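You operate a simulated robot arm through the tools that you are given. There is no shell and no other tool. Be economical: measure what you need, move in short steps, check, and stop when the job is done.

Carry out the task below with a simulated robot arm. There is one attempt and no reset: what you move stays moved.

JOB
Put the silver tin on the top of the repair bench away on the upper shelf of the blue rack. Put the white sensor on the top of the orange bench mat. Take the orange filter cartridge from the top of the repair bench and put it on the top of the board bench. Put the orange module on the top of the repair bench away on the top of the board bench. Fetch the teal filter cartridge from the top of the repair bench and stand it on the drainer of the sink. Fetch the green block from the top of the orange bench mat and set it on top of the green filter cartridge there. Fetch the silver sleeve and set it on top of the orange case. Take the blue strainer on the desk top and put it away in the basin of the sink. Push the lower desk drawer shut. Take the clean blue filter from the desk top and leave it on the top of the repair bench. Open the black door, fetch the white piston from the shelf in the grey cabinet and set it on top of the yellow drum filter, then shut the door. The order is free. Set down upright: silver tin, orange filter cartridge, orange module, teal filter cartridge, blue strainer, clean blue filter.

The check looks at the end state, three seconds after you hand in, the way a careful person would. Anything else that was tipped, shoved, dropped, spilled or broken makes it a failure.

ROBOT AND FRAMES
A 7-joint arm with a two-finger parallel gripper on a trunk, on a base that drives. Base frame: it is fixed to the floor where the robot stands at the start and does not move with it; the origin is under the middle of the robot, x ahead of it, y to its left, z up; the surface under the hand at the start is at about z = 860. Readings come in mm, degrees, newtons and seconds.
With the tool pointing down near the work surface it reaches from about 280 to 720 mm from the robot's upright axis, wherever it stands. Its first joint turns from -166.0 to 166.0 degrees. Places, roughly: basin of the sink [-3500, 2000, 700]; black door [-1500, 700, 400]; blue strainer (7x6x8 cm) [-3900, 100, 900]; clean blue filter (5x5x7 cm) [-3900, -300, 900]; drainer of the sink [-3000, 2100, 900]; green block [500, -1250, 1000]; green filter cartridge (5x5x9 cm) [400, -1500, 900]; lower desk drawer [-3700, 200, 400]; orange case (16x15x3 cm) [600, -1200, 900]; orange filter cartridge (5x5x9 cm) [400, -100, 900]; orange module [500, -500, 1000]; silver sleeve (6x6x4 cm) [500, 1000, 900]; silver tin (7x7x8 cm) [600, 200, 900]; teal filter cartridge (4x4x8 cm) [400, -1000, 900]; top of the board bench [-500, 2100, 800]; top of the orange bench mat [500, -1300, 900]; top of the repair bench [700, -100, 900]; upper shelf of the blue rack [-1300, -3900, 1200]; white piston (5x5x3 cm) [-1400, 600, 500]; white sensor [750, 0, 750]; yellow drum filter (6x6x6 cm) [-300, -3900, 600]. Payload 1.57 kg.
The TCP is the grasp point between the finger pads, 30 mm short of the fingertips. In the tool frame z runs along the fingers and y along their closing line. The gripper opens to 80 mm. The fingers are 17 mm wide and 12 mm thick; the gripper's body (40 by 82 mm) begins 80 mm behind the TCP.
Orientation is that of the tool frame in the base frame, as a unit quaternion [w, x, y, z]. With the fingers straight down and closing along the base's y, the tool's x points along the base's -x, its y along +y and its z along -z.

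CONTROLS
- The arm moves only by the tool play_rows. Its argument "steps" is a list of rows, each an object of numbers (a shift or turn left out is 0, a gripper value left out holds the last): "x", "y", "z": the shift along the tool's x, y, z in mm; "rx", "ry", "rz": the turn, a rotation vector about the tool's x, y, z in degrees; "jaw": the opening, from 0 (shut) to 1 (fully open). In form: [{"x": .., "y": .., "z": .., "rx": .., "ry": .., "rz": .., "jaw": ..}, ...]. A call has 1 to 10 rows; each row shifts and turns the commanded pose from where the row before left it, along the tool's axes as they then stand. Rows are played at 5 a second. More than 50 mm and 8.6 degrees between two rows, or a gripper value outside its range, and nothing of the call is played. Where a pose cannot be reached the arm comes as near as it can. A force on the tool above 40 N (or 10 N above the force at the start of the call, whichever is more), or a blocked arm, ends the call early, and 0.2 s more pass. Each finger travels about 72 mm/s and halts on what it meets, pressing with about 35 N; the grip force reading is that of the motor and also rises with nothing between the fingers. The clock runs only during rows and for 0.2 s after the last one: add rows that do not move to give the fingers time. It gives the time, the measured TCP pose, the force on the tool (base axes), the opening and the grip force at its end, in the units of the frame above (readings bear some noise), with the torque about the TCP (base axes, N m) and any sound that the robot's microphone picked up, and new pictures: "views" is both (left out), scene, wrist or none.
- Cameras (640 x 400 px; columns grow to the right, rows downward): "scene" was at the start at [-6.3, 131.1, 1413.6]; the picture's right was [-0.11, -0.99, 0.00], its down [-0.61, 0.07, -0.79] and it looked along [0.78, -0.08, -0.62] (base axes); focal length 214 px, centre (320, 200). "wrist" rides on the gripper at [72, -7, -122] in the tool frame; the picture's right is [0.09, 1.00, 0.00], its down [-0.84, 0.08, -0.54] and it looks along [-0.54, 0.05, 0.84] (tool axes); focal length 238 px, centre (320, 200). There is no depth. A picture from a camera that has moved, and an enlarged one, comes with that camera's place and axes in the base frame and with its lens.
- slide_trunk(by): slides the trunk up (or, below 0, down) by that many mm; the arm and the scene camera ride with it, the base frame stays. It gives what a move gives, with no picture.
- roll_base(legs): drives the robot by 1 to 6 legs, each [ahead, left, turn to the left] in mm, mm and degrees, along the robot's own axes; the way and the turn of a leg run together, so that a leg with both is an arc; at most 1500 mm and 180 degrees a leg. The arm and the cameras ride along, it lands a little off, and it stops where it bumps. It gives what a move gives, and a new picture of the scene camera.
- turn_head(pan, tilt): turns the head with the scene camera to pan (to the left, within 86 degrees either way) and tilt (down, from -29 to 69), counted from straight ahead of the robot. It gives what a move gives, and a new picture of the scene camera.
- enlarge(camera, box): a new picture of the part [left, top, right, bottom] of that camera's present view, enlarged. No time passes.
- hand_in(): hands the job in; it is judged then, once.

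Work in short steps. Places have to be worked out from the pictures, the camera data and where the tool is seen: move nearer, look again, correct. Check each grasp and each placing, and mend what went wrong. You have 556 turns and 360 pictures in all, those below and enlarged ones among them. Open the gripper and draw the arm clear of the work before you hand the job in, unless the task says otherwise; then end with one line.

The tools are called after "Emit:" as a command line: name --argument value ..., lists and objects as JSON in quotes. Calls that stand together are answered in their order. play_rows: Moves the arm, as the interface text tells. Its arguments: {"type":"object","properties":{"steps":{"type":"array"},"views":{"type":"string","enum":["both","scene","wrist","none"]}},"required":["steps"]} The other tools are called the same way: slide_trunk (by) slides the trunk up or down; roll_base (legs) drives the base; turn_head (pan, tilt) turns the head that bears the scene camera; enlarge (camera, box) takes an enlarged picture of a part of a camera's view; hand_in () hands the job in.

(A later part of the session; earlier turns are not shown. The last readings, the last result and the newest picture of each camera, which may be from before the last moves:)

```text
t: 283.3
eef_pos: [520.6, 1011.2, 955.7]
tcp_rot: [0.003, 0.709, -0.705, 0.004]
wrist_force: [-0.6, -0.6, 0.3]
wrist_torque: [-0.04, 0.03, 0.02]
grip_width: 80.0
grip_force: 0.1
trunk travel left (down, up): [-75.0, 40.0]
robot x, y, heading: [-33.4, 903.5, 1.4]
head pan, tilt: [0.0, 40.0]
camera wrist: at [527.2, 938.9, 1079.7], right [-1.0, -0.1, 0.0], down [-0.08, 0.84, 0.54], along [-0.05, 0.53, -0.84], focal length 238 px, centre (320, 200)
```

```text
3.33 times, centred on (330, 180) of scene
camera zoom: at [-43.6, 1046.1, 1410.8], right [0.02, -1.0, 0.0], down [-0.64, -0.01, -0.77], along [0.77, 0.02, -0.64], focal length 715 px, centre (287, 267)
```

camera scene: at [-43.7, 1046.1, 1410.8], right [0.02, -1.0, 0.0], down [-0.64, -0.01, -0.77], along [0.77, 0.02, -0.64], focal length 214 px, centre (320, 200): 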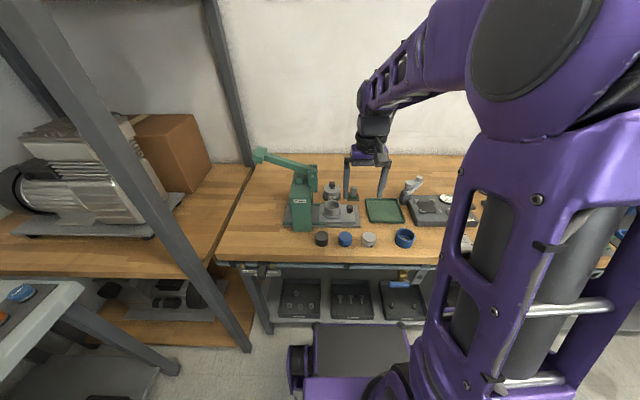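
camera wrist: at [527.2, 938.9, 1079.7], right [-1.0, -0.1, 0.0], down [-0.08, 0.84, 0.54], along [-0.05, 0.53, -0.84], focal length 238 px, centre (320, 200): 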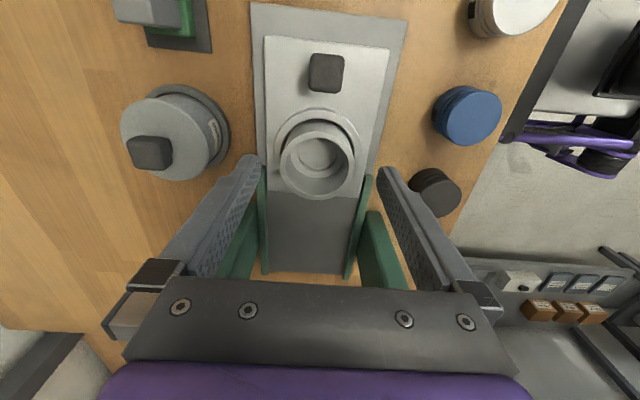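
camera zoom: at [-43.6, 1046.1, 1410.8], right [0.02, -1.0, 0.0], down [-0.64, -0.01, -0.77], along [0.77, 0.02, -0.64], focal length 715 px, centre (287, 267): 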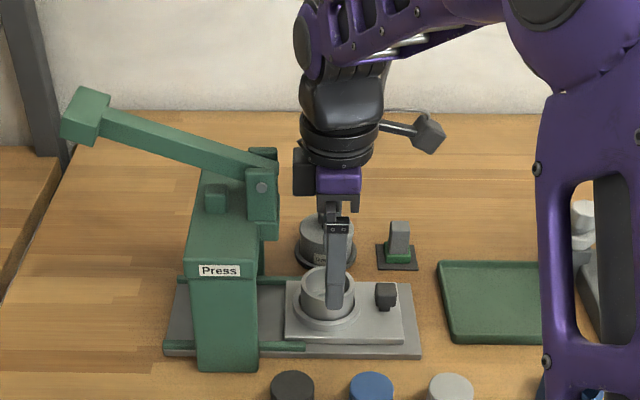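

Emit:
play_rows --steps '[{"y": -2, "z": 10}, {"z": 12}, {}]' --views "wrist"

Emit:
enlarge --camera "scene" --box '[270, 120, 390, 240]'

```text
t: 284.1
eef_pos: [522.5, 1012.6, 933.9]
tcp_rot: [0.002, 0.708, -0.706, 0.004]
wrist_force: [-0.4, 0.5, 0.5]
wrist_torque: [0.03, -0.01, 0.0]
grip_width: 80.2
grip_force: 0.1
trunk travel left (down, up): [-75.0, 40.0]
robot x, y, heading: [-31.5, 908.0, 1.2]
head pan, tilt: [0.0, 40.0]
camera wrist: at [529.8, 939.6, 1057.1], right [-1.0, -0.1, 0.0], down [-0.08, 0.84, 0.54], along [-0.05, 0.53, -0.84], focal length 238 px, centre (320, 200)
```

wrist: 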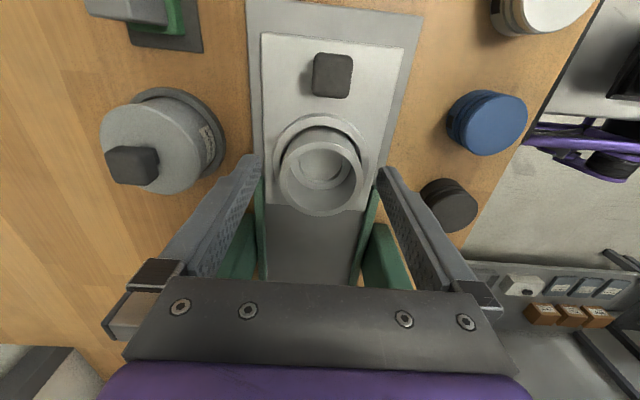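

```text
3.33 times, centred on (330, 180) of scene
camera zoom: at [-43.6, 1046.1, 1410.8], right [0.02, -1.0, 0.0], down [-0.64, -0.01, -0.77], along [0.77, 0.02, -0.64], focal length 715 px, centre (287, 267)
```

zoom: 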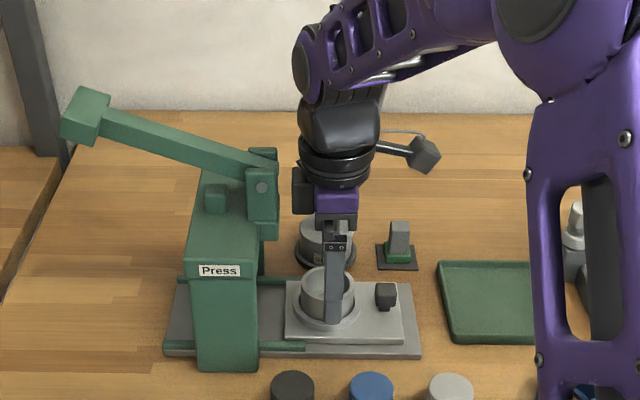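

Emit:
play_rows --steps '[{"z": 8}, {"jaw": 0.5}, {}, {}, {}, {}]' --views "wrist"

```text
t: 285.5
eef_pos: [524.8, 1012.7, 927.0]
tcp_rot: [0.004, 0.708, -0.706, 0.003]
wrist_force: [-0.1, -0.5, 1.4]
wrist_torque: [-0.02, -0.02, 0.02]
grip_width: 54.8
grip_force: 35.4
trunk travel left (down, up): [-75.0, 40.0]
robot x, y, heading: [-36.6, 898.9, 1.1]
head pan, tilt: [0.0, 40.0]
camera wrist: at [530.1, 940.1, 1049.5], right [-1.0, -0.1, 0.0], down [-0.08, 0.84, 0.54], along [-0.05, 0.53, -0.84], focal length 238 px, centre (320, 200)
```

wrist: 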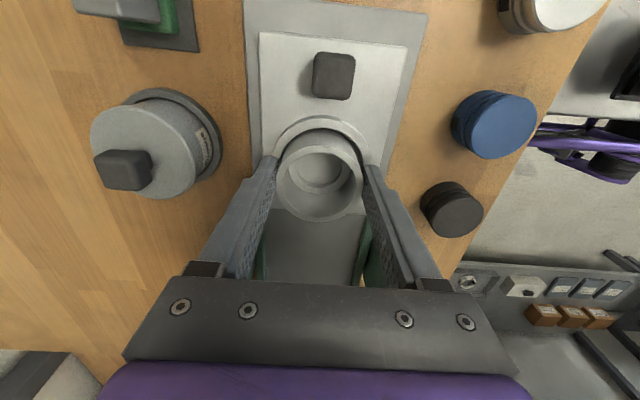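

Gripped at 54.8 mm. I lift straight up and watch.

Emit:
play_rows --steps '[{"z": -10}, {"z": -15}, {"z": -30}, {"z": -40}, {"z": -40}, {"z": -40}, {}]' --views "wrist"

Emit:
enlarge --camera "scene" --box '[270, 120, 390, 240]'

```text
t: 287.1
eef_pos: [523.4, 1015.5, 1102.5]
tcp_rot: [0.003, 0.708, -0.706, 0.003]
wrist_force: [0.5, 0.2, -0.2]
wrist_torque: [0.02, -0.03, -0.01]
grip_width: 54.9
grip_force: 35.1
trunk travel left (down, up): [-75.0, 40.0]
robot x, y, heading: [-34.0, 904.6, 1.2]
head pan, tilt: [0.0, 40.0]
camera wrist: at [530.0, 943.3, 1225.5], right [-1.0, -0.1, 0.0], down [-0.08, 0.84, 0.54], along [-0.05, 0.53, -0.84], focal length 238 px, centre (320, 200)
```

wrist: 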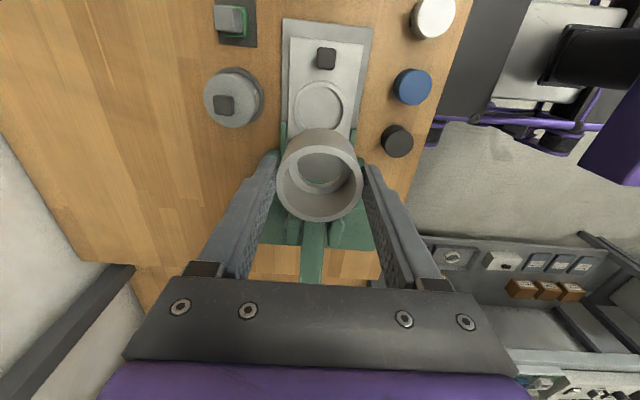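

```text
3.33 times, centred on (330, 180) of scene
camera zoom: at [-43.7, 1046.1, 1410.8], right [0.02, -1.0, 0.0], down [-0.64, -0.01, -0.77], along [0.77, 0.02, -0.64], focal length 715 px, centre (287, 267)
```

zoom: 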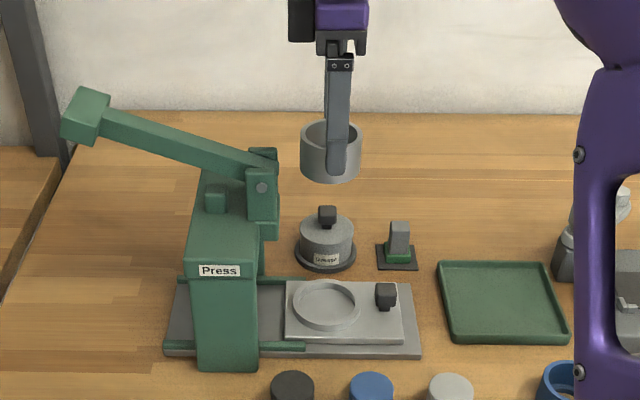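

Sleeve is out. I pull the arm in and drive right along the bench to the mat.

Emit:
play_rows --steps '[{"y": 38, "x": 30, "z": -5}, {"y": 38, "x": 30, "z": -5}, {"y": 38, "x": 30, "z": -10}, {}]' --views "none"

Emit:
roll_base --legs '[[0, -1000, -1.2], [0, -1050, 0]]'

Emit:
play_rows --steps '[{}]' --views "wrist"

```text
t: 288.1
eef_pos: [407.4, 923.8, 1123.7]
tcp_rot: [0.004, 0.709, -0.706, 0.003]
wrist_force: [0.5, 0.0, -0.3]
wrist_torque: [-0.01, 0.03, 0.01]
grip_width: 54.7
grip_force: 34.7
trunk travel left (down, up): [-75.0, 40.0]
robot x, y, heading: [-36.1, 903.1, 1.3]
head pan, tilt: [0.0, 40.0]
```

```text
t: 308.1
eef_pos: [411.9, -1136.0, 1122.6]
tcp_rot: [-0.003, -0.7, 0.714, -0.003]
wrist_force: [0.0, -0.6, -0.4]
wrist_torque: [-0.01, 0.0, -0.06]
grip_width: 55.0
grip_force: 35.0
trunk travel left (down, up): [-75.0, 40.0]
robot x, y, heading: [-30.5, -1144.8, 0.1]
head pan, tilt: [0.0, 40.0]
camera scene: at [-36.8, -1004.2, 1410.8], right [0.0, -1.0, 0.0], down [-0.64, 0.0, -0.77], along [0.77, 0.0, -0.64], focal length 214 px, centre (320, 200)
```

scene: 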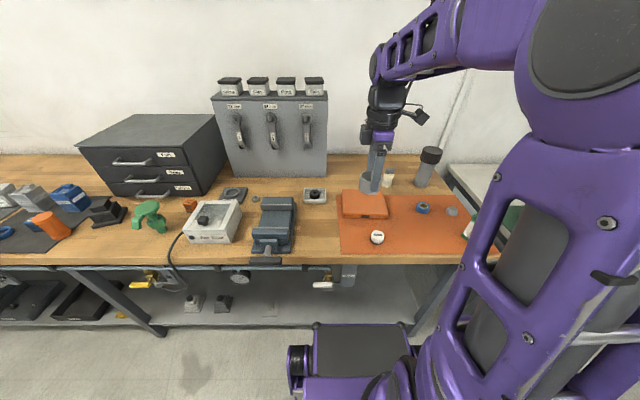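

```text
t: 308.5
eef_pos: [411.9, -1135.8, 1121.7]
tcp_rot: [-0.004, -0.7, 0.715, -0.004]
wrist_force: [-0.6, -0.4, -1.7]
wrist_torque: [-0.02, -0.02, -0.03]
grip_width: 54.9
grip_force: 35.7
trunk travel left (down, up): [-75.0, 40.0]
robot x, y, heading: [-27.7, -1145.8, -0.2]
head pan, tilt: [0.0, 40.0]
camera wrist: at [416.7, -1207.7, 1246.2], right [-1.0, -0.07, 0.0], down [-0.06, 0.84, 0.54], along [-0.04, 0.53, -0.84], focal length 238 px, centre (320, 200)
```

wrist: 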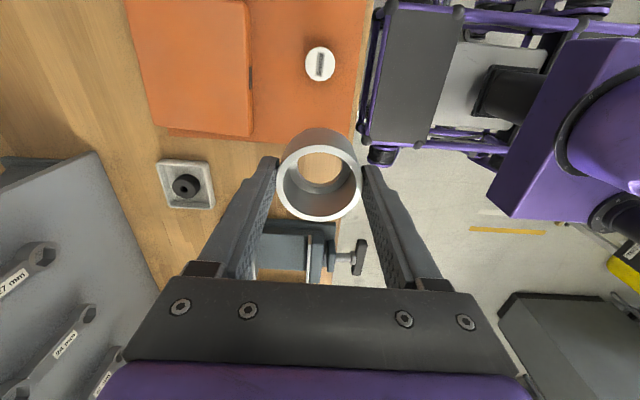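

Emit:
enlarge --camera "scene" --box '[320, 140, 480, 260]'

```text
3.33 times, centred on (400, 200) of scene
camera zoom: at [-36.8, -1004.3, 1410.8], right [0.0, -1.0, 0.0], down [-0.64, 0.0, -0.77], along [0.77, 0.0, -0.64], focal length 715 px, centre (53, 200)
```

zoom: 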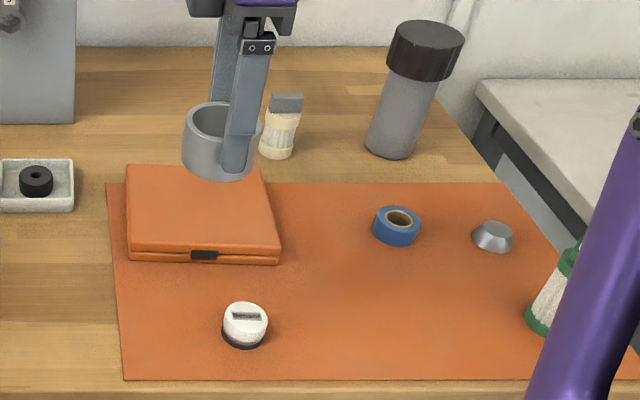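

Case top centre is about (581,-1167), z≈893. I carry the sleeve over it and lower near.

Emit:
play_rows --steps '[{"y": -43, "x": 8}, {"y": -43, "x": 8}, {"y": -43, "x": 8}, {"y": -41, "x": 6}, {"z": 45}, {"z": 45}, {"z": 45}, {"z": 20}, {}]' --views "wrist"

Emit:
enlarge --camera "scene" --box '[320, 140, 480, 260]'

```text
t: 310.5
eef_pos: [582.2, -1171.7, 967.4]
tcp_rot: [-0.003, -0.7, 0.715, -0.001]
wrist_force: [0.0, -0.3, -1.3]
wrist_torque: [-0.02, -0.03, 0.0]
grip_width: 55.2
grip_force: 34.9
trunk travel left (down, up): [-75.0, 40.0]
robot x, y, heading: [-31.7, -1145.2, -0.2]
head pan, tilt: [0.0, 40.0]
camera wrist: at [587.0, -1243.1, 1092.2], right [-1.0, -0.07, 0.0], down [-0.06, 0.84, 0.54], along [-0.04, 0.53, -0.84], focal length 238 px, centre (320, 200)
```

wrist: 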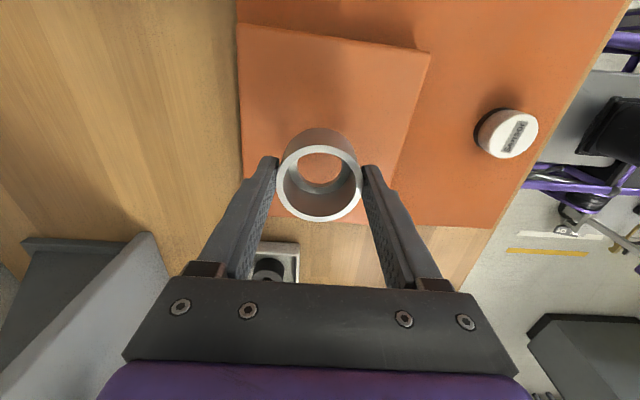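

```text
3.33 times, centred on (400, 200) of scene
camera zoom: at [-36.7, -1004.3, 1410.8], right [0.0, -1.0, 0.0], down [-0.64, 0.0, -0.77], along [0.77, 0.0, -0.64], focal length 715 px, centre (53, 200)
```

zoom: 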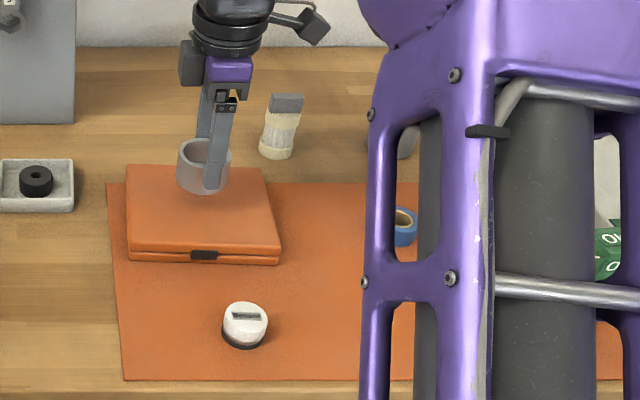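

Emit:
play_rows --steps '[{"z": 12}, {"z": 6}, {"z": 3}, {"z": 3}, {}]' --views "none"

```text
t: 311.7
eef_pos: [581.6, -1170.8, 944.4]
tcp_rot: [-0.004, -0.699, 0.715, -0.003]
wrist_force: [0.7, -0.5, -1.0]
wrist_torque: [0.03, 0.01, -0.01]
grip_width: 54.9
grip_force: 35.1
trunk travel left (down, up): [-75.0, 40.0]
robot x, y, heading: [-31.0, -1144.1, 0.3]
head pan, tilt: [0.0, 40.0]
```

Emit:
play_rows --steps '[{"z": 3}, {"z": 2}, {"z": 2}, {}]' --views "none"

```text
t: 312.7
eef_pos: [580.4, -1170.8, 939.2]
tcp_rot: [-0.003, -0.7, 0.714, -0.003]
wrist_force: [-0.1, 1.1, 9.8]
wrist_torque: [0.08, 0.23, -0.04]
grip_width: 55.1
grip_force: 34.7
trunk travel left (down, up): [-75.0, 40.0]
robot x, y, heading: [-30.0, -1147.3, -0.3]
head pan, tilt: [0.0, 40.0]
```

Contact at 939. I release and rise.

Emit:
play_rows --steps '[{"z": 0.3, "jaw": 1.0}, {}, {}, {"z": -30}, {"z": -45}, {"z": -45}, {"z": -40}, {}]' --views "wrist"

Emit:
enlarge --camera "scene" --box '[320, 140, 480, 260]'

```text
t: 314.5
eef_pos: [581.9, -1170.0, 1096.9]
tcp_rot: [-0.004, -0.7, 0.714, -0.002]
wrist_force: [-0.2, 0.1, -0.6]
wrist_torque: [-0.01, 0.01, 0.01]
grip_width: 79.9
grip_force: 0.0
trunk travel left (down, up): [-75.0, 40.0]
robot x, y, heading: [-31.5, -1143.0, -0.1]
head pan, tilt: [0.0, 40.0]
camera wrist: at [587.6, -1241.8, 1220.4], right [-1.0, -0.07, 0.0], down [-0.06, 0.84, 0.54], along [-0.04, 0.53, -0.84], focal length 238 px, centre (320, 200)
```

wrist: 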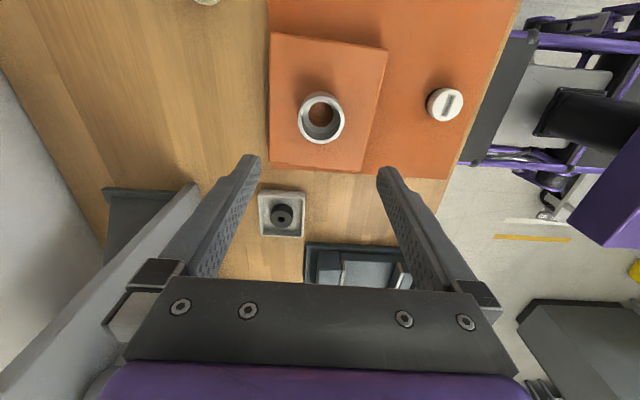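

```text
3.33 times, centred on (400, 200) of scene
camera zoom: at [-36.9, -1004.2, 1410.8], right [0.0, -1.0, 0.0], down [-0.64, 0.0, -0.77], along [0.77, 0.0, -0.64], focal length 715 px, centre (53, 200)
```

zoom: 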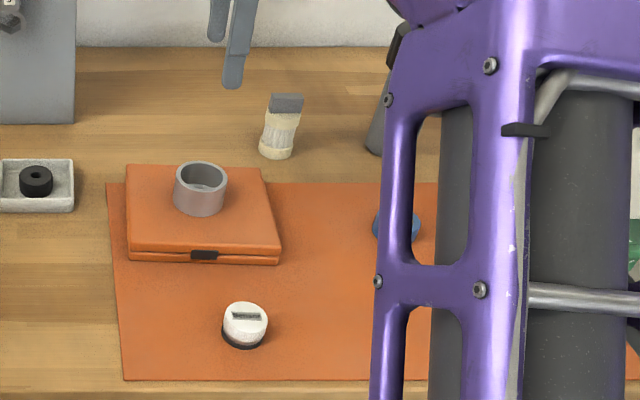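

Sleeve rests on the case. Next the orange module near (574,-517): I turn the tool back and drive left.

Emit:
play_rows --steps '[{"rz": 8.5, "y": 30}, {"rz": 8.5, "y": 30}, {"rz": 8.5}, {"rz": 8.5}, {"rz": 8.5}, {"rz": 8.5}, {"rz": 8.5}, {"rz": 8.5}, {"rz": 8.5}, {"rz": 8.5}]' --views "none"

Emit:
roll_base --legs '[[0, 610, 0]]'

Emit:
play_rows --steps '[{"rz": 4}, {"y": 15}, {}]' --views "wrist"

```text
t: 316.7
eef_pos: [521.4, -1164.4, 1095.5]
tcp_rot: [0.0, -0.032, 0.999, -0.005]
wrist_force: [0.2, -0.4, 0.6]
wrist_torque: [-0.01, 0.0, 0.04]
grip_width: 80.1
grip_force: 0.0
trunk travel left (down, up): [-75.0, 40.0]
robot x, y, heading: [-28.2, -1143.3, -0.0]
head pan, tilt: [0.0, 40.0]
```

```text
t: 323.1
eef_pos: [521.8, -545.4, 1097.3]
tcp_rot: [0.0, -0.034, 0.999, -0.005]
wrist_force: [0.1, -0.6, 0.1]
wrist_torque: [-0.03, 0.01, -0.01]
grip_width: 80.0
grip_force: 0.1
trunk travel left (down, up): [-75.0, 40.0]
robot x, y, heading: [-29.0, -527.1, 0.2]
head pan, tilt: [0.0, 40.0]
camera scene: at [-35.7, -386.5, 1410.8], right [0.0, -1.0, 0.0], down [-0.64, 0.0, -0.77], along [0.77, 0.0, -0.64], focal length 214 px, centre (320, 200)
```

scene: 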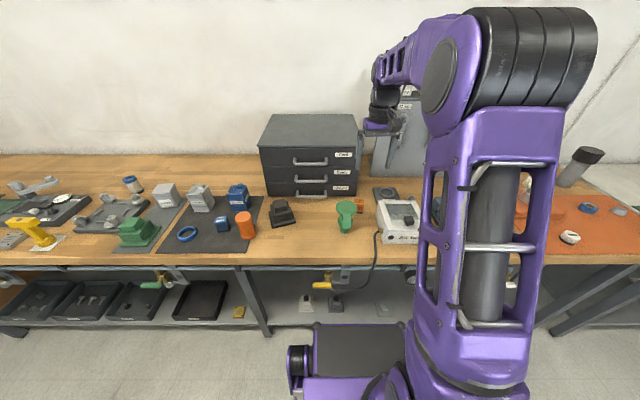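

```text
t: 323.9
eef_pos: [522.2, -531.2, 1097.6]
tcp_rot: [-0.001, 0.002, 1.0, -0.005]
wrist_force: [0.7, -0.1, 0.7]
wrist_torque: [-0.01, 0.0, 0.03]
grip_width: 80.1
grip_force: 0.0
trunk travel left (down, up): [-75.0, 40.0]
robot x, y, heading: [-26.6, -526.5, -0.3]
head pan, tilt: [0.0, 40.0]
camera wrist: at [450.9, -536.7, 1219.1], right [-0.09, 1.0, -0.01], down [0.84, 0.08, 0.54], along [0.54, 0.04, -0.84], focal length 238 px, centre (320, 200)
```

wrist: 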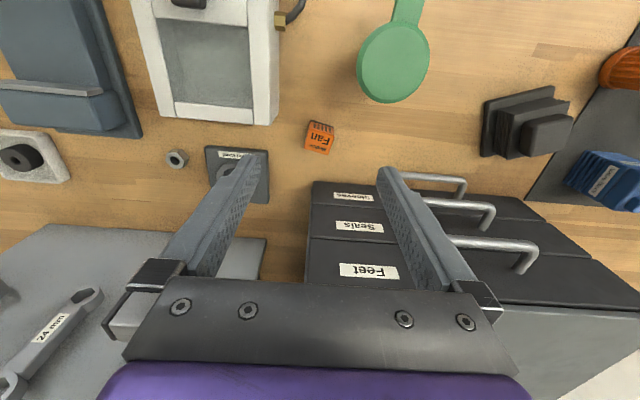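

The orange "Fan" module sits before the drawers. I enlarge it to get its yaw.

Emit:
enlarge --camera "wrist" --box '[270, 90, 370, 190]'

```text
4.00 times, centred on (320, 140) of wrist
camera zoom: at [450.9, -536.7, 1219.1], right [-0.09, 1.0, -0.01], down [0.84, 0.08, 0.54], along [0.54, 0.04, -0.84], focal length 953 px, centre (320, 440)
```

zoom: 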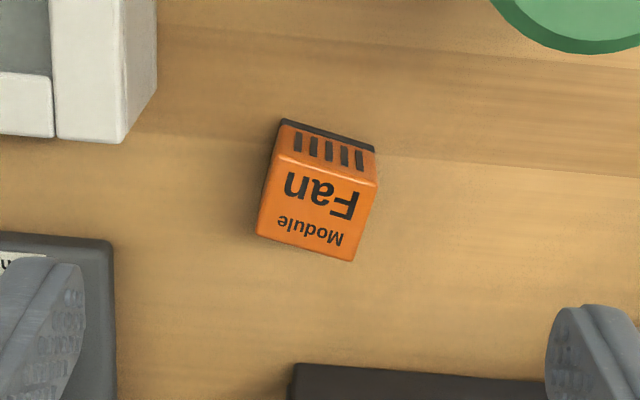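

The module is yawed 11°; centre about (560,-531), top z≈905. I turn 11°, move over and descend to check.

Emit:
play_rows --steps '[{"x": -37}, {"rz": 5.5}, {"rz": 5.5}, {"z": 45}, {"z": 45}, {"z": 45}, {}]' --views "wrist"

```text
t: 325.5
eef_pos: [560.6, -531.9, 961.6]
tcp_rot: [0.001, 0.098, 0.995, -0.004]
wrist_force: [0.0, -0.2, 0.8]
wrist_torque: [-0.02, 0.03, 0.02]
grip_width: 79.7
grip_force: 0.0
trunk travel left (down, up): [-75.0, 40.0]
robot x, y, heading: [-25.4, -527.3, -0.2]
head pan, tilt: [0.0, 40.0]
camera wrist: at [488.2, -525.1, 1084.9], right [0.1, 0.99, -0.01], down [0.84, -0.08, 0.54], along [0.54, -0.06, -0.84], focal length 238 px, centre (320, 200)
```

wrist: 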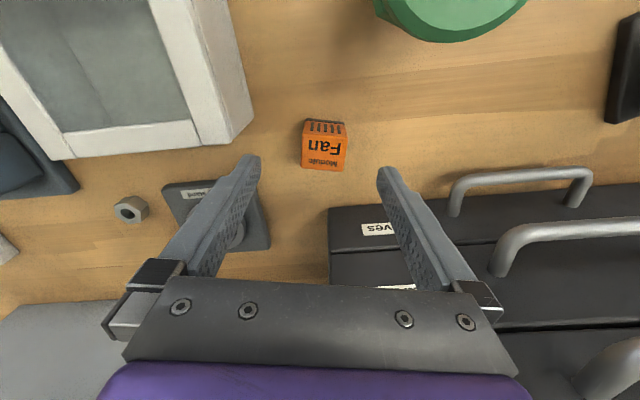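

Aligned. To keep clear of the white tester I narrow the jaws to ~54 mm, descend and grip.

Emit:
play_rows --steps '[{"jaw": 0.68}, {"z": 25, "y": 1}, {"z": 25}, {"z": 14}, {}]' --views "wrist"

```text
t: 326.7
eef_pos: [561.0, -531.1, 898.2]
tcp_rot: [0.001, 0.097, 0.995, -0.004]
wrist_force: [0.5, 1.1, 0.0]
wrist_torque: [-0.02, 0.05, 0.01]
grip_width: 54.6
grip_force: 0.1
trunk travel left (down, up): [-75.0, 40.0]
robot x, y, heading: [-29.1, -525.1, -0.1]
head pan, tilt: [0.0, 40.0]
camera wrist: at [488.2, -523.8, 1020.9], right [0.1, 0.99, -0.01], down [0.84, -0.08, 0.54], along [0.54, -0.06, -0.84], focal length 238 px, centre (320, 200)
```

wrist: 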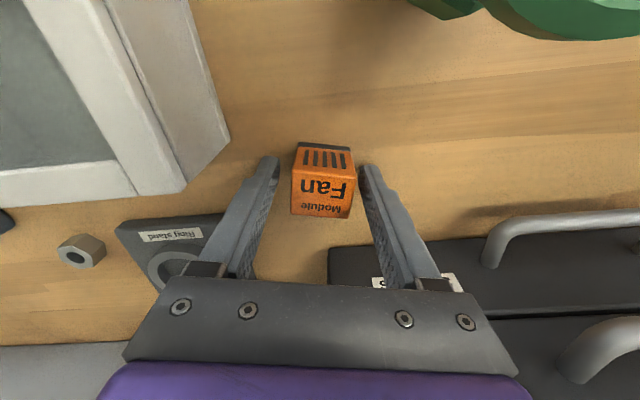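

Emit:
play_rows --steps '[{"jaw": 0.25}, {}, {}, {}, {"z": -15}, {"z": -40}, {"z": -45}, {"z": -45}, {"z": -45}, {}]' --views "wrist"

```text
t: 328.9
eef_pos: [557.6, -532.0, 1086.4]
tcp_rot: [0.0, 0.098, 0.995, -0.004]
wrist_force: [-0.3, 0.3, -0.8]
wrist_torque: [0.01, 0.0, 0.01]
grip_width: 35.2
grip_force: 34.8
trunk travel left (down, up): [-75.0, 40.0]
robot x, y, heading: [-27.8, -525.9, -0.2]
head pan, tilt: [0.0, 40.0]
camera wrist: at [485.8, -523.8, 1208.5], right [0.1, 0.99, -0.01], down [0.84, -0.08, 0.54], along [0.54, -0.06, -0.84], focal length 238 px, centre (320, 200)
```

wrist: 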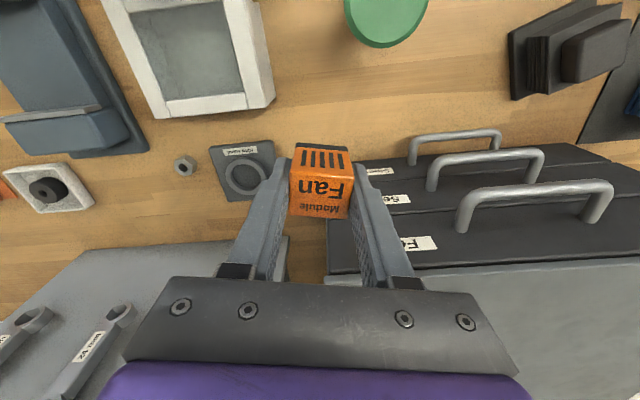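

Module held (35 mm). I pull in and drive to the board bench.

Emit:
play_rows --steps '[{"x": 40, "z": -10}, {"x": 40, "z": -5}, {"x": 40}, {"rz": -5.5}, {"rz": -5.5}]' --views "none"

Emit:
roll_base --legs '[[0, 420, 0], [-330, 0, 0], [0, 0, 90], [1350, 0, 0]]'

```text
t: 330.1
eef_pos: [443.6, -506.6, 1100.9]
tcp_rot: [-0.001, 0.001, 1.0, -0.005]
wrist_force: [-0.3, -0.7, -1.3]
wrist_torque: [-0.01, 0.01, 0.0]
grip_width: 35.1
grip_force: 34.4
trunk travel left (down, up): [-75.0, 40.0]
robot x, y, heading: [-27.6, -526.4, -0.1]
head pan, tilt: [0.0, 40.0]
```

```text
t: 346.8
eef_pos: [-335.3, 1724.1, 1101.9]
tcp_rot: [0.004, -0.692, 0.722, -0.002]
wrist_force: [0.0, 0.5, -0.2]
wrist_torque: [0.0, 0.01, 0.01]
grip_width: 35.3
grip_force: 35.0
trunk travel left (down, up): [-75.0, 40.0]
robot x, y, heading: [-334.9, 1251.6, 87.5]
head pan, tilt: [0.0, 40.0]
camera scene: at [-475.7, 1254.0, 1410.8], right [1.0, -0.04, 0.0], down [-0.03, -0.64, -0.77], along [0.03, 0.77, -0.64], focal length 214 px, centre (320, 200)
```

scene: 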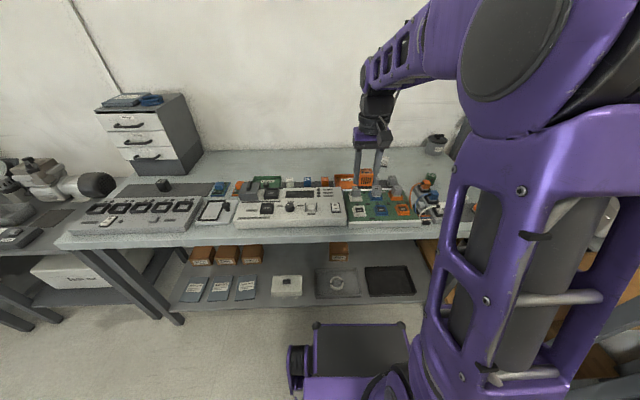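

Emit:
enlarge --camera "scene" --box '[90, 130, 290, 250]'

Emit:
enlarge --camera "scene" --box '[230, 130, 450, 250]'

```text
3.20 times, centred on (190, 190) of scene
camera zoom: at [-475.7, 1254.0, 1410.8], right [1.0, -0.04, 0.0], down [-0.03, -0.64, -0.77], along [0.03, 0.77, -0.64], focal length 686 px, centre (736, 232)
```

zoom: 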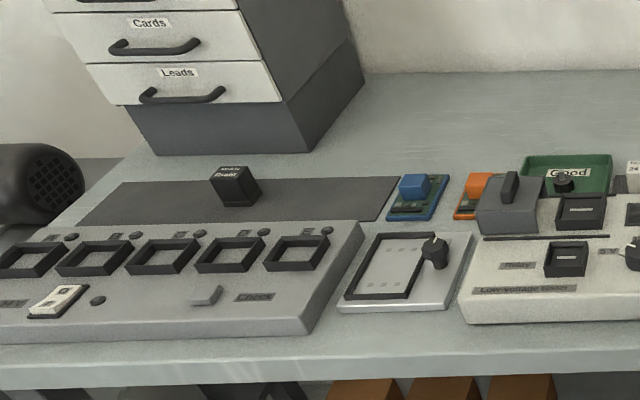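

```text
2.91 times, centred on (340, 190) of scene
camera zoom: at [-475.7, 1254.0, 1410.8], right [1.0, -0.04, 0.0], down [-0.03, -0.64, -0.77], along [0.03, 0.77, -0.64], focal length 624 px, centre (262, 229)
```

zoom: 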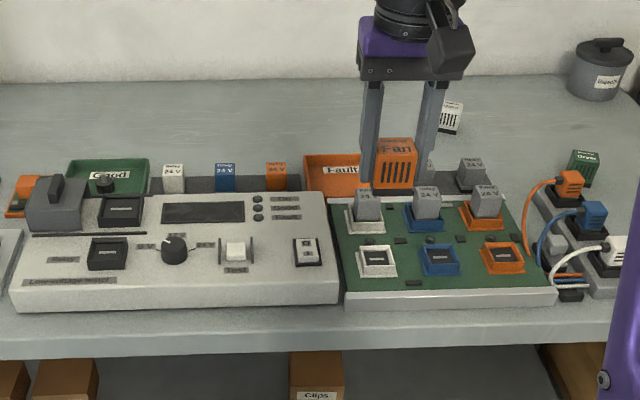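

The front is crowded; free strips lie behind the instruments. I take a wrist picture to judge reachable gaps.

Emit:
play_rows --steps '[{"x": -40}, {"x": -40}, {"x": -40}, {}]' --views "wrist"

```text
t: 347.8
eef_pos: [-329.5, 1844.5, 1102.1]
tcp_rot: [0.002, -0.693, 0.721, -0.003]
wrist_force: [0.1, 0.5, -0.2]
wrist_torque: [-0.01, -0.01, 0.01]
grip_width: 35.2
grip_force: 35.3
trunk travel left (down, up): [-75.0, 40.0]
robot x, y, heading: [-334.4, 1253.5, 87.6]
head pan, tilt: [0.0, 40.0]
camera wrist: at [-326.6, 1772.4, 1225.1], right [-1.0, -0.05, -0.01], down [-0.05, 0.84, 0.54], along [-0.02, 0.54, -0.84], focal length 238 px, centre (320, 200)
```

wrist: 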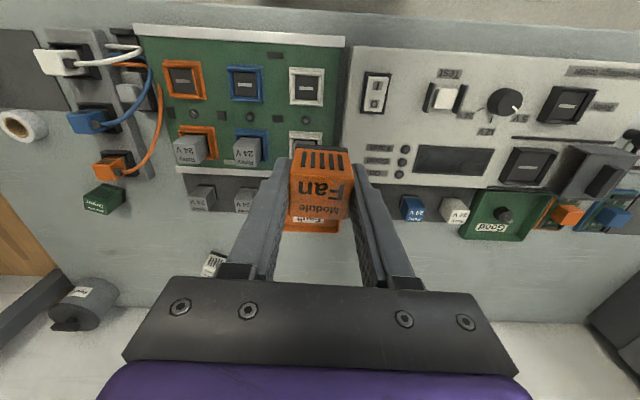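

A free gap lies near (30,2095) between the green dryer and the relays. I straighten, shift right and move ahead.

Emit:
roll_base --legs '[[0, -230, 2.4], [150, 0, 0], [80, 0, 0]]'

Emit:
play_rows --steps '[{"y": -40}, {"y": -40}, {"y": -40}, {}]' --views "wrist"

```text
t: 352.3
eef_pos: [-122.7, 2043.5, 1098.5]
tcp_rot: [0.001, -0.706, 0.708, -0.005]
wrist_force: [-0.7, -0.8, -0.2]
wrist_torque: [0.04, -0.01, 0.02]
grip_width: 35.1
grip_force: 35.0
trunk travel left (down, up): [-75.0, 40.0]
robot x, y, heading: [-105.9, 1453.1, 90.1]
head pan, tilt: [0.0, 40.0]
stopped in leg 3: the robot was blocked; the commanded pose is now the measured one
camera scene: at [-246.2, 1446.6, 1410.8], right [1.0, 0.0, 0.0], down [0.0, -0.64, -0.77], along [0.0, 0.77, -0.64], focal length 214 px, centre (320, 200)
```

scene: 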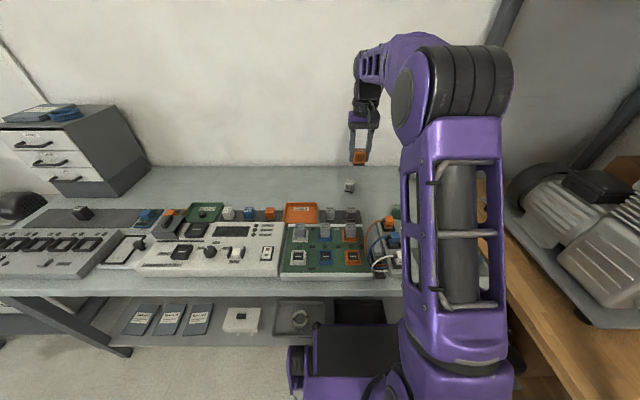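

```text
t: 353.3
eef_pos: [-1.2, 2044.7, 1099.6]
tcp_rot: [0.001, -0.706, 0.708, -0.004]
wrist_force: [0.1, -0.3, -1.2]
wrist_torque: [0.03, -0.02, 0.0]
grip_width: 35.2
grip_force: 35.2
trunk travel left (down, up): [-75.0, 40.0]
robot x, y, heading: [-103.8, 1452.0, 90.1]
head pan, tilt: [0.0, 40.0]
camera wrist: at [4.2, 1971.5, 1223.0], right [-1.0, -0.09, -0.01], down [-0.08, 0.84, 0.54], along [-0.04, 0.54, -0.84], focal length 238 px, centre (320, 200)
```

wrist: 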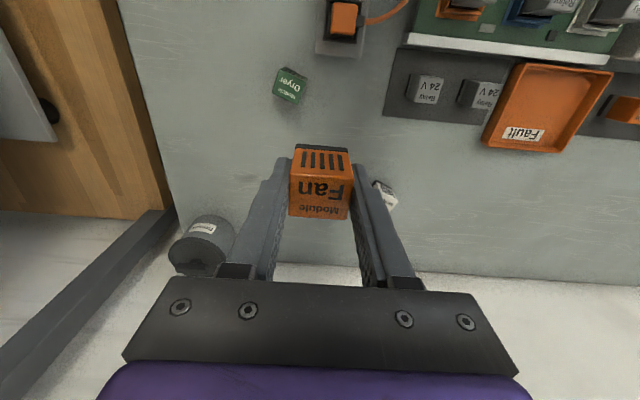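

Free gap spans x −110…25. I'll put the module at (-65,2062): move and lower to ~862.

Emit:
play_rows --steps '[{"y": 32, "x": -9}, {"y": 32, "x": -8}, {"z": 45}, {"z": 45}, {"z": 45}, {"z": 45}, {"z": 45}, {}]' --views "wrist"

```text
t: 355.1
eef_pos: [-65.2, 2062.1, 880.5]
tcp_rot: [0.006, -0.706, 0.708, -0.001]
wrist_force: [0.9, 4.2, 30.5]
wrist_torque: [0.08, 0.35, -0.04]
grip_width: 35.2
grip_force: 34.7
trunk travel left (down, up): [-75.0, 40.0]
robot x, y, heading: [-104.5, 1449.6, 90.1]
head pan, tilt: [0.0, 40.0]
camera wrist: at [-59.8, 1988.1, 1002.7], right [-1.0, -0.09, -0.01], down [-0.08, 0.83, 0.55], along [-0.04, 0.55, -0.84], focal length 238 px, centre (320, 200)
```

wrist: 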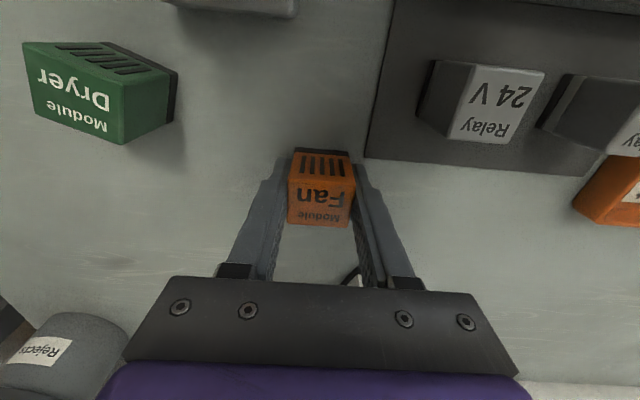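

It touched down already (bench z≈843). I ease up, release slightly and rise.

Emit:
play_rows --steps '[{"z": -4}, {"jaw": 0.6}, {}, {}, {"z": -30}, {"z": -45}, {"z": -45}, {"z": -45}, {}]' --views "wrist"

```text
t: 357.1
eef_pos: [-66.7, 2059.7, 1047.2]
tcp_rot: [0.001, -0.707, 0.708, -0.005]
wrist_force: [-0.5, -0.3, -0.4]
wrist_torque: [0.0, 0.0, 0.01]
grip_width: 48.1
grip_force: 0.0
trunk travel left (down, up): [-75.0, 40.0]
robot x, y, heading: [-100.9, 1448.5, 90.4]
head pan, tilt: [0.0, 40.0]
camera wrist: at [-61.8, 1987.3, 1169.4], right [-1.0, -0.09, -0.01], down [-0.08, 0.84, 0.54], along [-0.04, 0.54, -0.84], focal length 238 px, centre (320, 200)
```

wrist: 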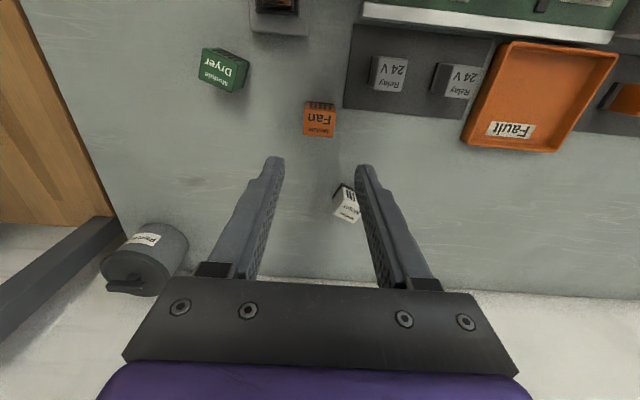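

Module is upright in the gap. Now back for the orange cartridge.

Emit:
play_rows --steps '[{"x": 45, "z": -20}, {"x": 45, "z": -20}, {"x": 45, "z": -20, "jaw": 1.0}, {"y": 40}]' --views "none"

Emit:
roll_base --legs '[[-400, 0, 0], [0, 150, 0], [0, 0, -90], [0, -1180, 0], [200, 0, 0]]'

Emit:
play_rows --steps '[{}]' --views "wrist"

```text
t: 358.1
eef_pos: [-108.8, 1924.0, 1106.0]
tcp_rot: [0.003, -0.707, 0.708, -0.004]
wrist_force: [0.3, 0.2, -0.1]
wrist_torque: [0.02, 0.04, -0.02]
grip_width: 80.1
grip_force: 0.1
trunk travel left (down, up): [-75.0, 40.0]
robot x, y, heading: [-106.8, 1453.0, 89.9]
head pan, tilt: [0.0, 40.0]
```

```text
t: 378.5
eef_pos: [428.5, -105.6, 1105.3]
tcp_rot: [-0.001, -0.004, 1.0, -0.005]
wrist_force: [-0.1, -0.4, -0.2]
wrist_torque: [-0.04, 0.02, 0.03]
grip_width: 79.7
grip_force: 0.1
trunk travel left (down, up): [-75.0, 40.0]
robot x, y, heading: [-46.7, -118.4, 0.4]
head pan, tilt: [0.0, 40.0]
camera scene: at [-52.5, 23.5, 1410.8], right [0.01, -1.0, 0.0], down [-0.64, -0.01, -0.77], along [0.77, 0.01, -0.64], focal length 214 px, centre (320, 200)
```

scene: 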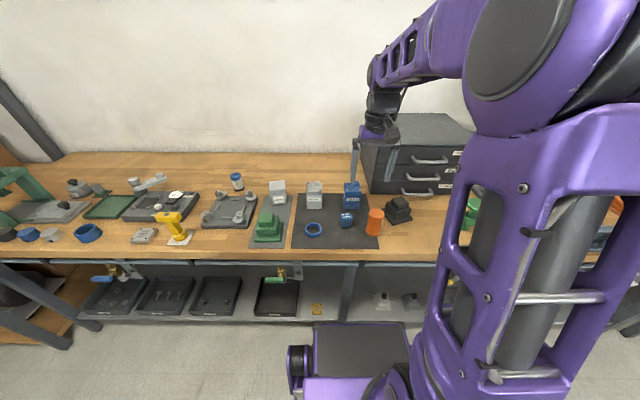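

```text
t: 378.9
eef_pos: [429.5, -106.0, 1105.1]
tcp_rot: [-0.002, -0.004, 1.0, -0.005]
wrist_force: [0.2, -0.9, -0.5]
wrist_torque: [-0.03, 0.01, -0.02]
grip_width: 79.9
grip_force: 0.0
trunk travel left (down, up): [-75.0, 40.0]
robot x, y, heading: [-45.1, -115.9, 0.7]
head pan, tilt: [0.0, 40.0]
camera wrist: at [357.8, -113.6, 1228.0], right [-0.1, 0.99, -0.01], down [0.84, 0.09, 0.54], along [0.54, 0.05, -0.84], focal length 238 px, centre (320, 200)
```

wrist: 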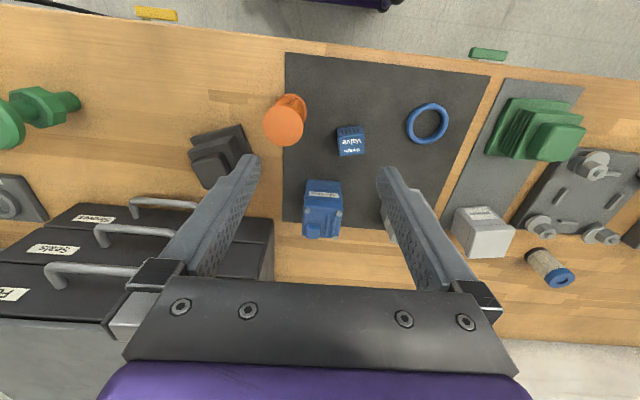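

Orange cartridge top at (440,-148). I move over, narrow the jaws slightly, and descend.

Emit:
play_rows --steps '[{"x": -10, "y": -42, "jaw": 0.82}, {"z": 45}, {"z": 45}, {"z": 45}, {}]' --views "wrist"

```text
t: 380.1
eef_pos: [441.5, -150.1, 972.6]
tcp_rot: [-0.002, -0.004, 1.0, -0.004]
wrist_force: [0.7, 0.0, -0.8]
wrist_torque: [0.05, 0.01, 0.02]
grip_width: 65.4
grip_force: 0.1
trunk travel left (down, up): [-75.0, 40.0]
robot x, y, heading: [-46.0, -119.0, 0.5]
head pan, tilt: [0.0, 40.0]
camera wrist: at [368.6, -156.9, 1095.6], right [-0.1, 0.99, -0.01], down [0.84, 0.09, 0.54], along [0.54, 0.05, -0.84], focal length 238 px, centre (320, 200)
```

wrist: 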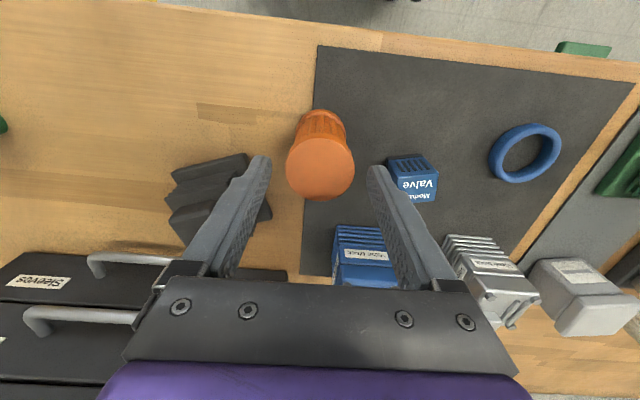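

Emit:
play_rows --steps '[{"x": 3, "y": -1, "z": 35}, {"z": 28}, {"jaw": 0.4}, {}, {}, {}, {}]' --views "wrist"

```text
t: 381.7
eef_pos: [437.7, -150.5, 908.2]
tcp_rot: [-0.001, -0.004, 1.0, -0.004]
wrist_force: [0.4, -1.1, 0.8]
wrist_torque: [0.02, 0.02, 0.0]
grip_width: 46.1
grip_force: 35.3
trunk travel left (down, up): [-75.0, 40.0]
robot x, y, heading: [-41.8, -116.4, 0.4]
head pan, tilt: [0.0, 40.0]
camera wrist: at [365.2, -157.3, 1031.7], right [-0.1, 0.99, -0.01], down [0.84, 0.09, 0.54], along [0.54, 0.05, -0.84], focal length 238 px, centre (320, 200)
```

wrist: 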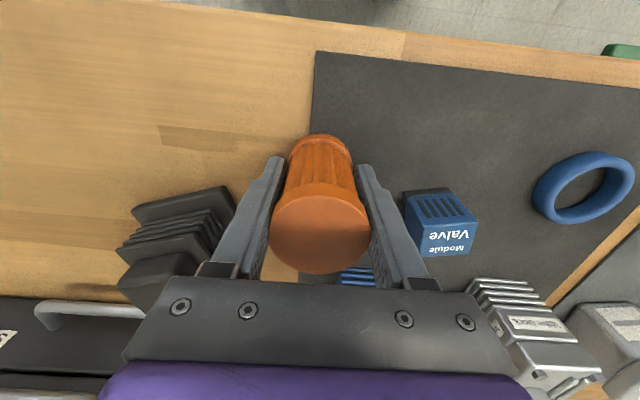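

Gripped (46 mm). I lift and drive to the board bench.

Emit:
play_rows --steps '[{"z": -45}, {"z": -45}, {"z": -45}, {"z": -45}, {"z": -25}, {}]' --views "none"

Emit:
roll_base --legs '[[-200, 0, 0], [0, 1170, 0], [0, 0, 90], [0, -165, 0], [375, 0, 0]]'

Emit:
play_rows --steps '[{"x": -40}, {"x": -40}, {}]' --views "wrist"

```text
t: 383.1
eef_pos: [436.5, -149.2, 1112.3]
tcp_rot: [-0.001, -0.004, 1.0, -0.005]
wrist_force: [0.7, 1.2, -0.7]
wrist_torque: [0.02, 0.0, 0.02]
grip_width: 45.7
grip_force: 35.1
trunk travel left (down, up): [-75.0, 40.0]
robot x, y, heading: [-41.6, -117.5, 0.7]
head pan, tilt: [0.0, 40.0]
```

```text
t: 403.4
eef_pos: [-3.3, 1898.2, 1113.2]
tcp_rot: [0.002, -0.692, 0.722, -0.004]
wrist_force: [-0.2, -0.2, -1.1]
wrist_torque: [-0.05, -0.02, 0.03]
grip_width: 43.9
grip_force: 34.7
trunk travel left (down, up): [-75.0, 40.0]
robot x, y, heading: [-60.8, 1418.7, 88.1]
head pan, tilt: [0.0, 40.0]
camera scene: at [-203.1, 1421.7, 1410.8], right [1.0, -0.04, 0.0], down [-0.03, -0.64, -0.77], along [0.03, 0.77, -0.64], focal length 214 px, centre (320, 200)
```

scene: 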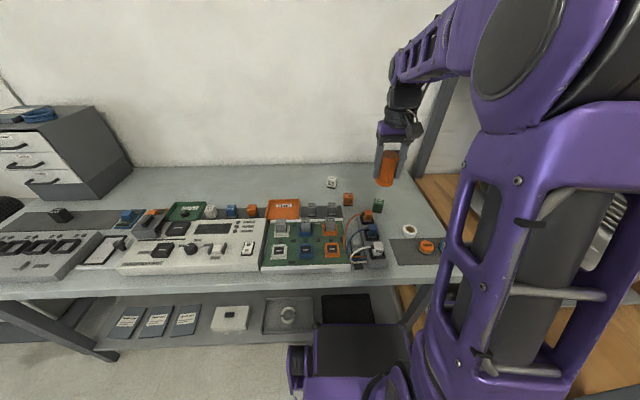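

```text
t: 404.2
eef_pos: [-0.4, 1980.6, 1111.9]
tcp_rot: [0.001, -0.692, 0.722, -0.005]
wrist_force: [-0.1, -0.3, -1.7]
wrist_torque: [-0.02, -0.01, 0.01]
grip_width: 44.0
grip_force: 35.1
trunk travel left (down, up): [-75.0, 40.0]
robot x, y, heading: [-64.6, 1418.9, 87.8]
head pan, tilt: [0.0, 40.0]
camera wrist: at [1.9, 1907.3, 1235.4], right [-1.0, -0.05, -0.01], down [-0.05, 0.84, 0.54], along [-0.02, 0.54, -0.84], focal length 238 px, centre (320, 200)
```

wrist: 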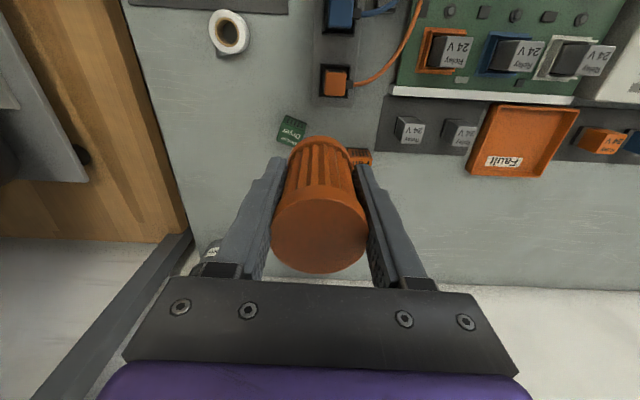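

I move 30 mm nearer, then extend over the free spot (12,2095).

Emit:
roll_base --legs '[[28, 0, 0]]'

Emit:
play_rows --steps '[{"x": -43, "y": -8}, {"x": -42, "y": -5}, {"z": 45}, {"z": 45}, {"z": 45}, {"z": 30}, {}]' --views "wrist"

Emit:
enlarge --camera "scene" --box '[310, 130, 450, 250]'

```text
t: 405.2
eef_pos: [-1.7, 2001.1, 1110.4]
tcp_rot: [0.0, -0.694, 0.72, -0.006]
wrist_force: [0.3, 0.4, -1.1]
wrist_torque: [0.0, 0.01, -0.03]
grip_width: 44.3
grip_force: 34.9
trunk travel left (down, up): [-75.0, 40.0]
robot x, y, heading: [-59.8, 1443.4, 88.1]
head pan, tilt: [0.0, 40.0]
stopped in leg 1: the robot was blocked; the commanded pose is now the measured one
camera scene: at [-200.2, 1442.1, 1410.8], right [1.0, -0.04, 0.0], down [-0.02, -0.64, -0.77], along [0.03, 0.77, -0.64], focal length 214 px, centre (320, 200)
```

scene: 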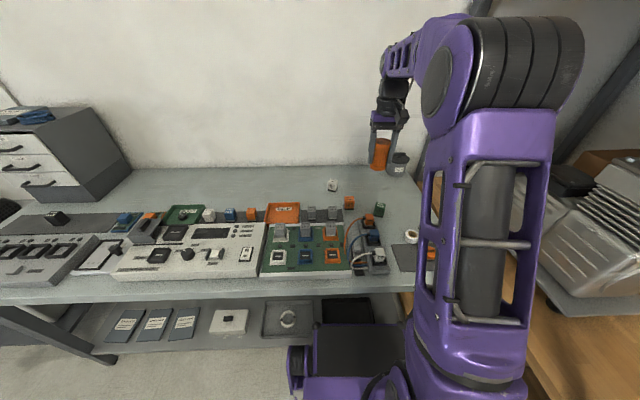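

```text
t: 406.8
eef_pos: [13.6, 2085.0, 944.6]
tcp_rot: [0.001, -0.695, 0.719, -0.006]
wrist_force: [-0.3, -1.0, -1.2]
wrist_torque: [-0.03, -0.03, 0.0]
grip_width: 44.1
grip_force: 34.7
trunk travel left (down, up): [-75.0, 40.0]
robot x, y, heading: [-58.8, 1437.5, 88.1]
head pan, tilt: [0.0, 40.0]
camera wrist: at [17.4, 2013.4, 1067.8], right [-1.0, -0.06, -0.01], down [-0.05, 0.84, 0.54], along [-0.02, 0.54, -0.84], focal length 238 px, centre (320, 200)
```

wrist: 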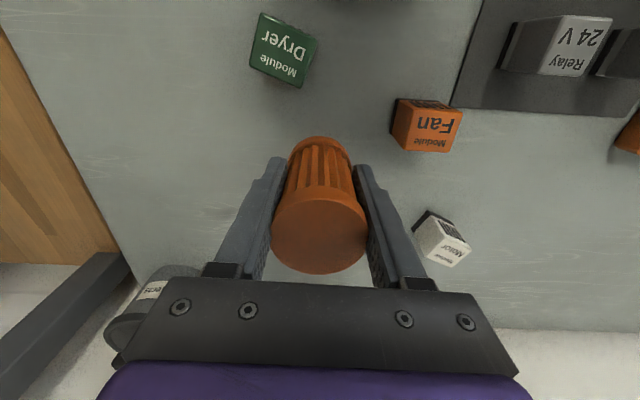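

```text
3.33 times, centred on (380, 190) of scene
camera zoom: at [-200.2, 1442.2, 1410.8], right [1.0, -0.04, 0.0], down [-0.02, -0.64, -0.77], along [0.03, 0.77, -0.64], focal length 715 px, centre (120, 233)
```

zoom: 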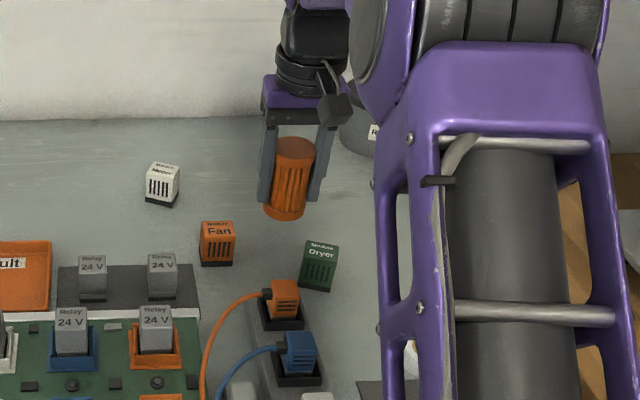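

Clear of neighbours. I lower to contact.

Emit:
play_rows --steps '[{"z": 25}, {"z": 12}, {"z": 5}, {"z": 4}, {"z": 3}, {"z": 3}, {}]' --views "none"

```text
t: 408.4
eef_pos: [17.1, 2084.4, 897.0]
tcp_rot: [0.002, -0.695, 0.719, -0.004]
wrist_force: [-0.3, -2.5, 15.6]
wrist_torque: [-0.09, 0.31, 0.0]
grip_width: 44.1
grip_force: 34.9
trunk travel left (down, up): [-75.0, 40.0]
robot x, y, heading: [-57.7, 1441.4, 88.0]
head pan, tilt: [0.0, 40.0]
```

Emit:
play_rows --steps '[{"z": -3.5}, {"jaw": 0.74}, {}, {}, {"z": -40}, {"z": -45}, {"z": -45}, {"z": -45}, {"x": 40}, {}]' --views "wrist"

```text
t: 410.6
eef_pos: [14.2, 2042.4, 1073.4]
tcp_rot: [0.0, -0.695, 0.719, -0.005]
wrist_force: [-0.9, -0.2, 0.3]
wrist_torque: [-0.01, 0.0, -0.02]
grip_width: 59.2
grip_force: 0.0
trunk travel left (down, up): [-75.0, 40.0]
robot x, y, heading: [-58.4, 1442.8, 87.9]
head pan, tilt: [0.0, 40.0]
camera wrist: at [16.9, 1969.5, 1196.3], right [-1.0, -0.06, -0.01], down [-0.05, 0.84, 0.54], along [-0.02, 0.54, -0.84], focal length 238 px, centre (320, 200)
```

wrist: 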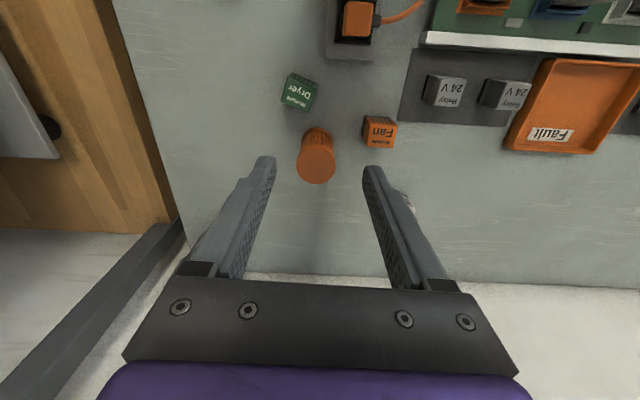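

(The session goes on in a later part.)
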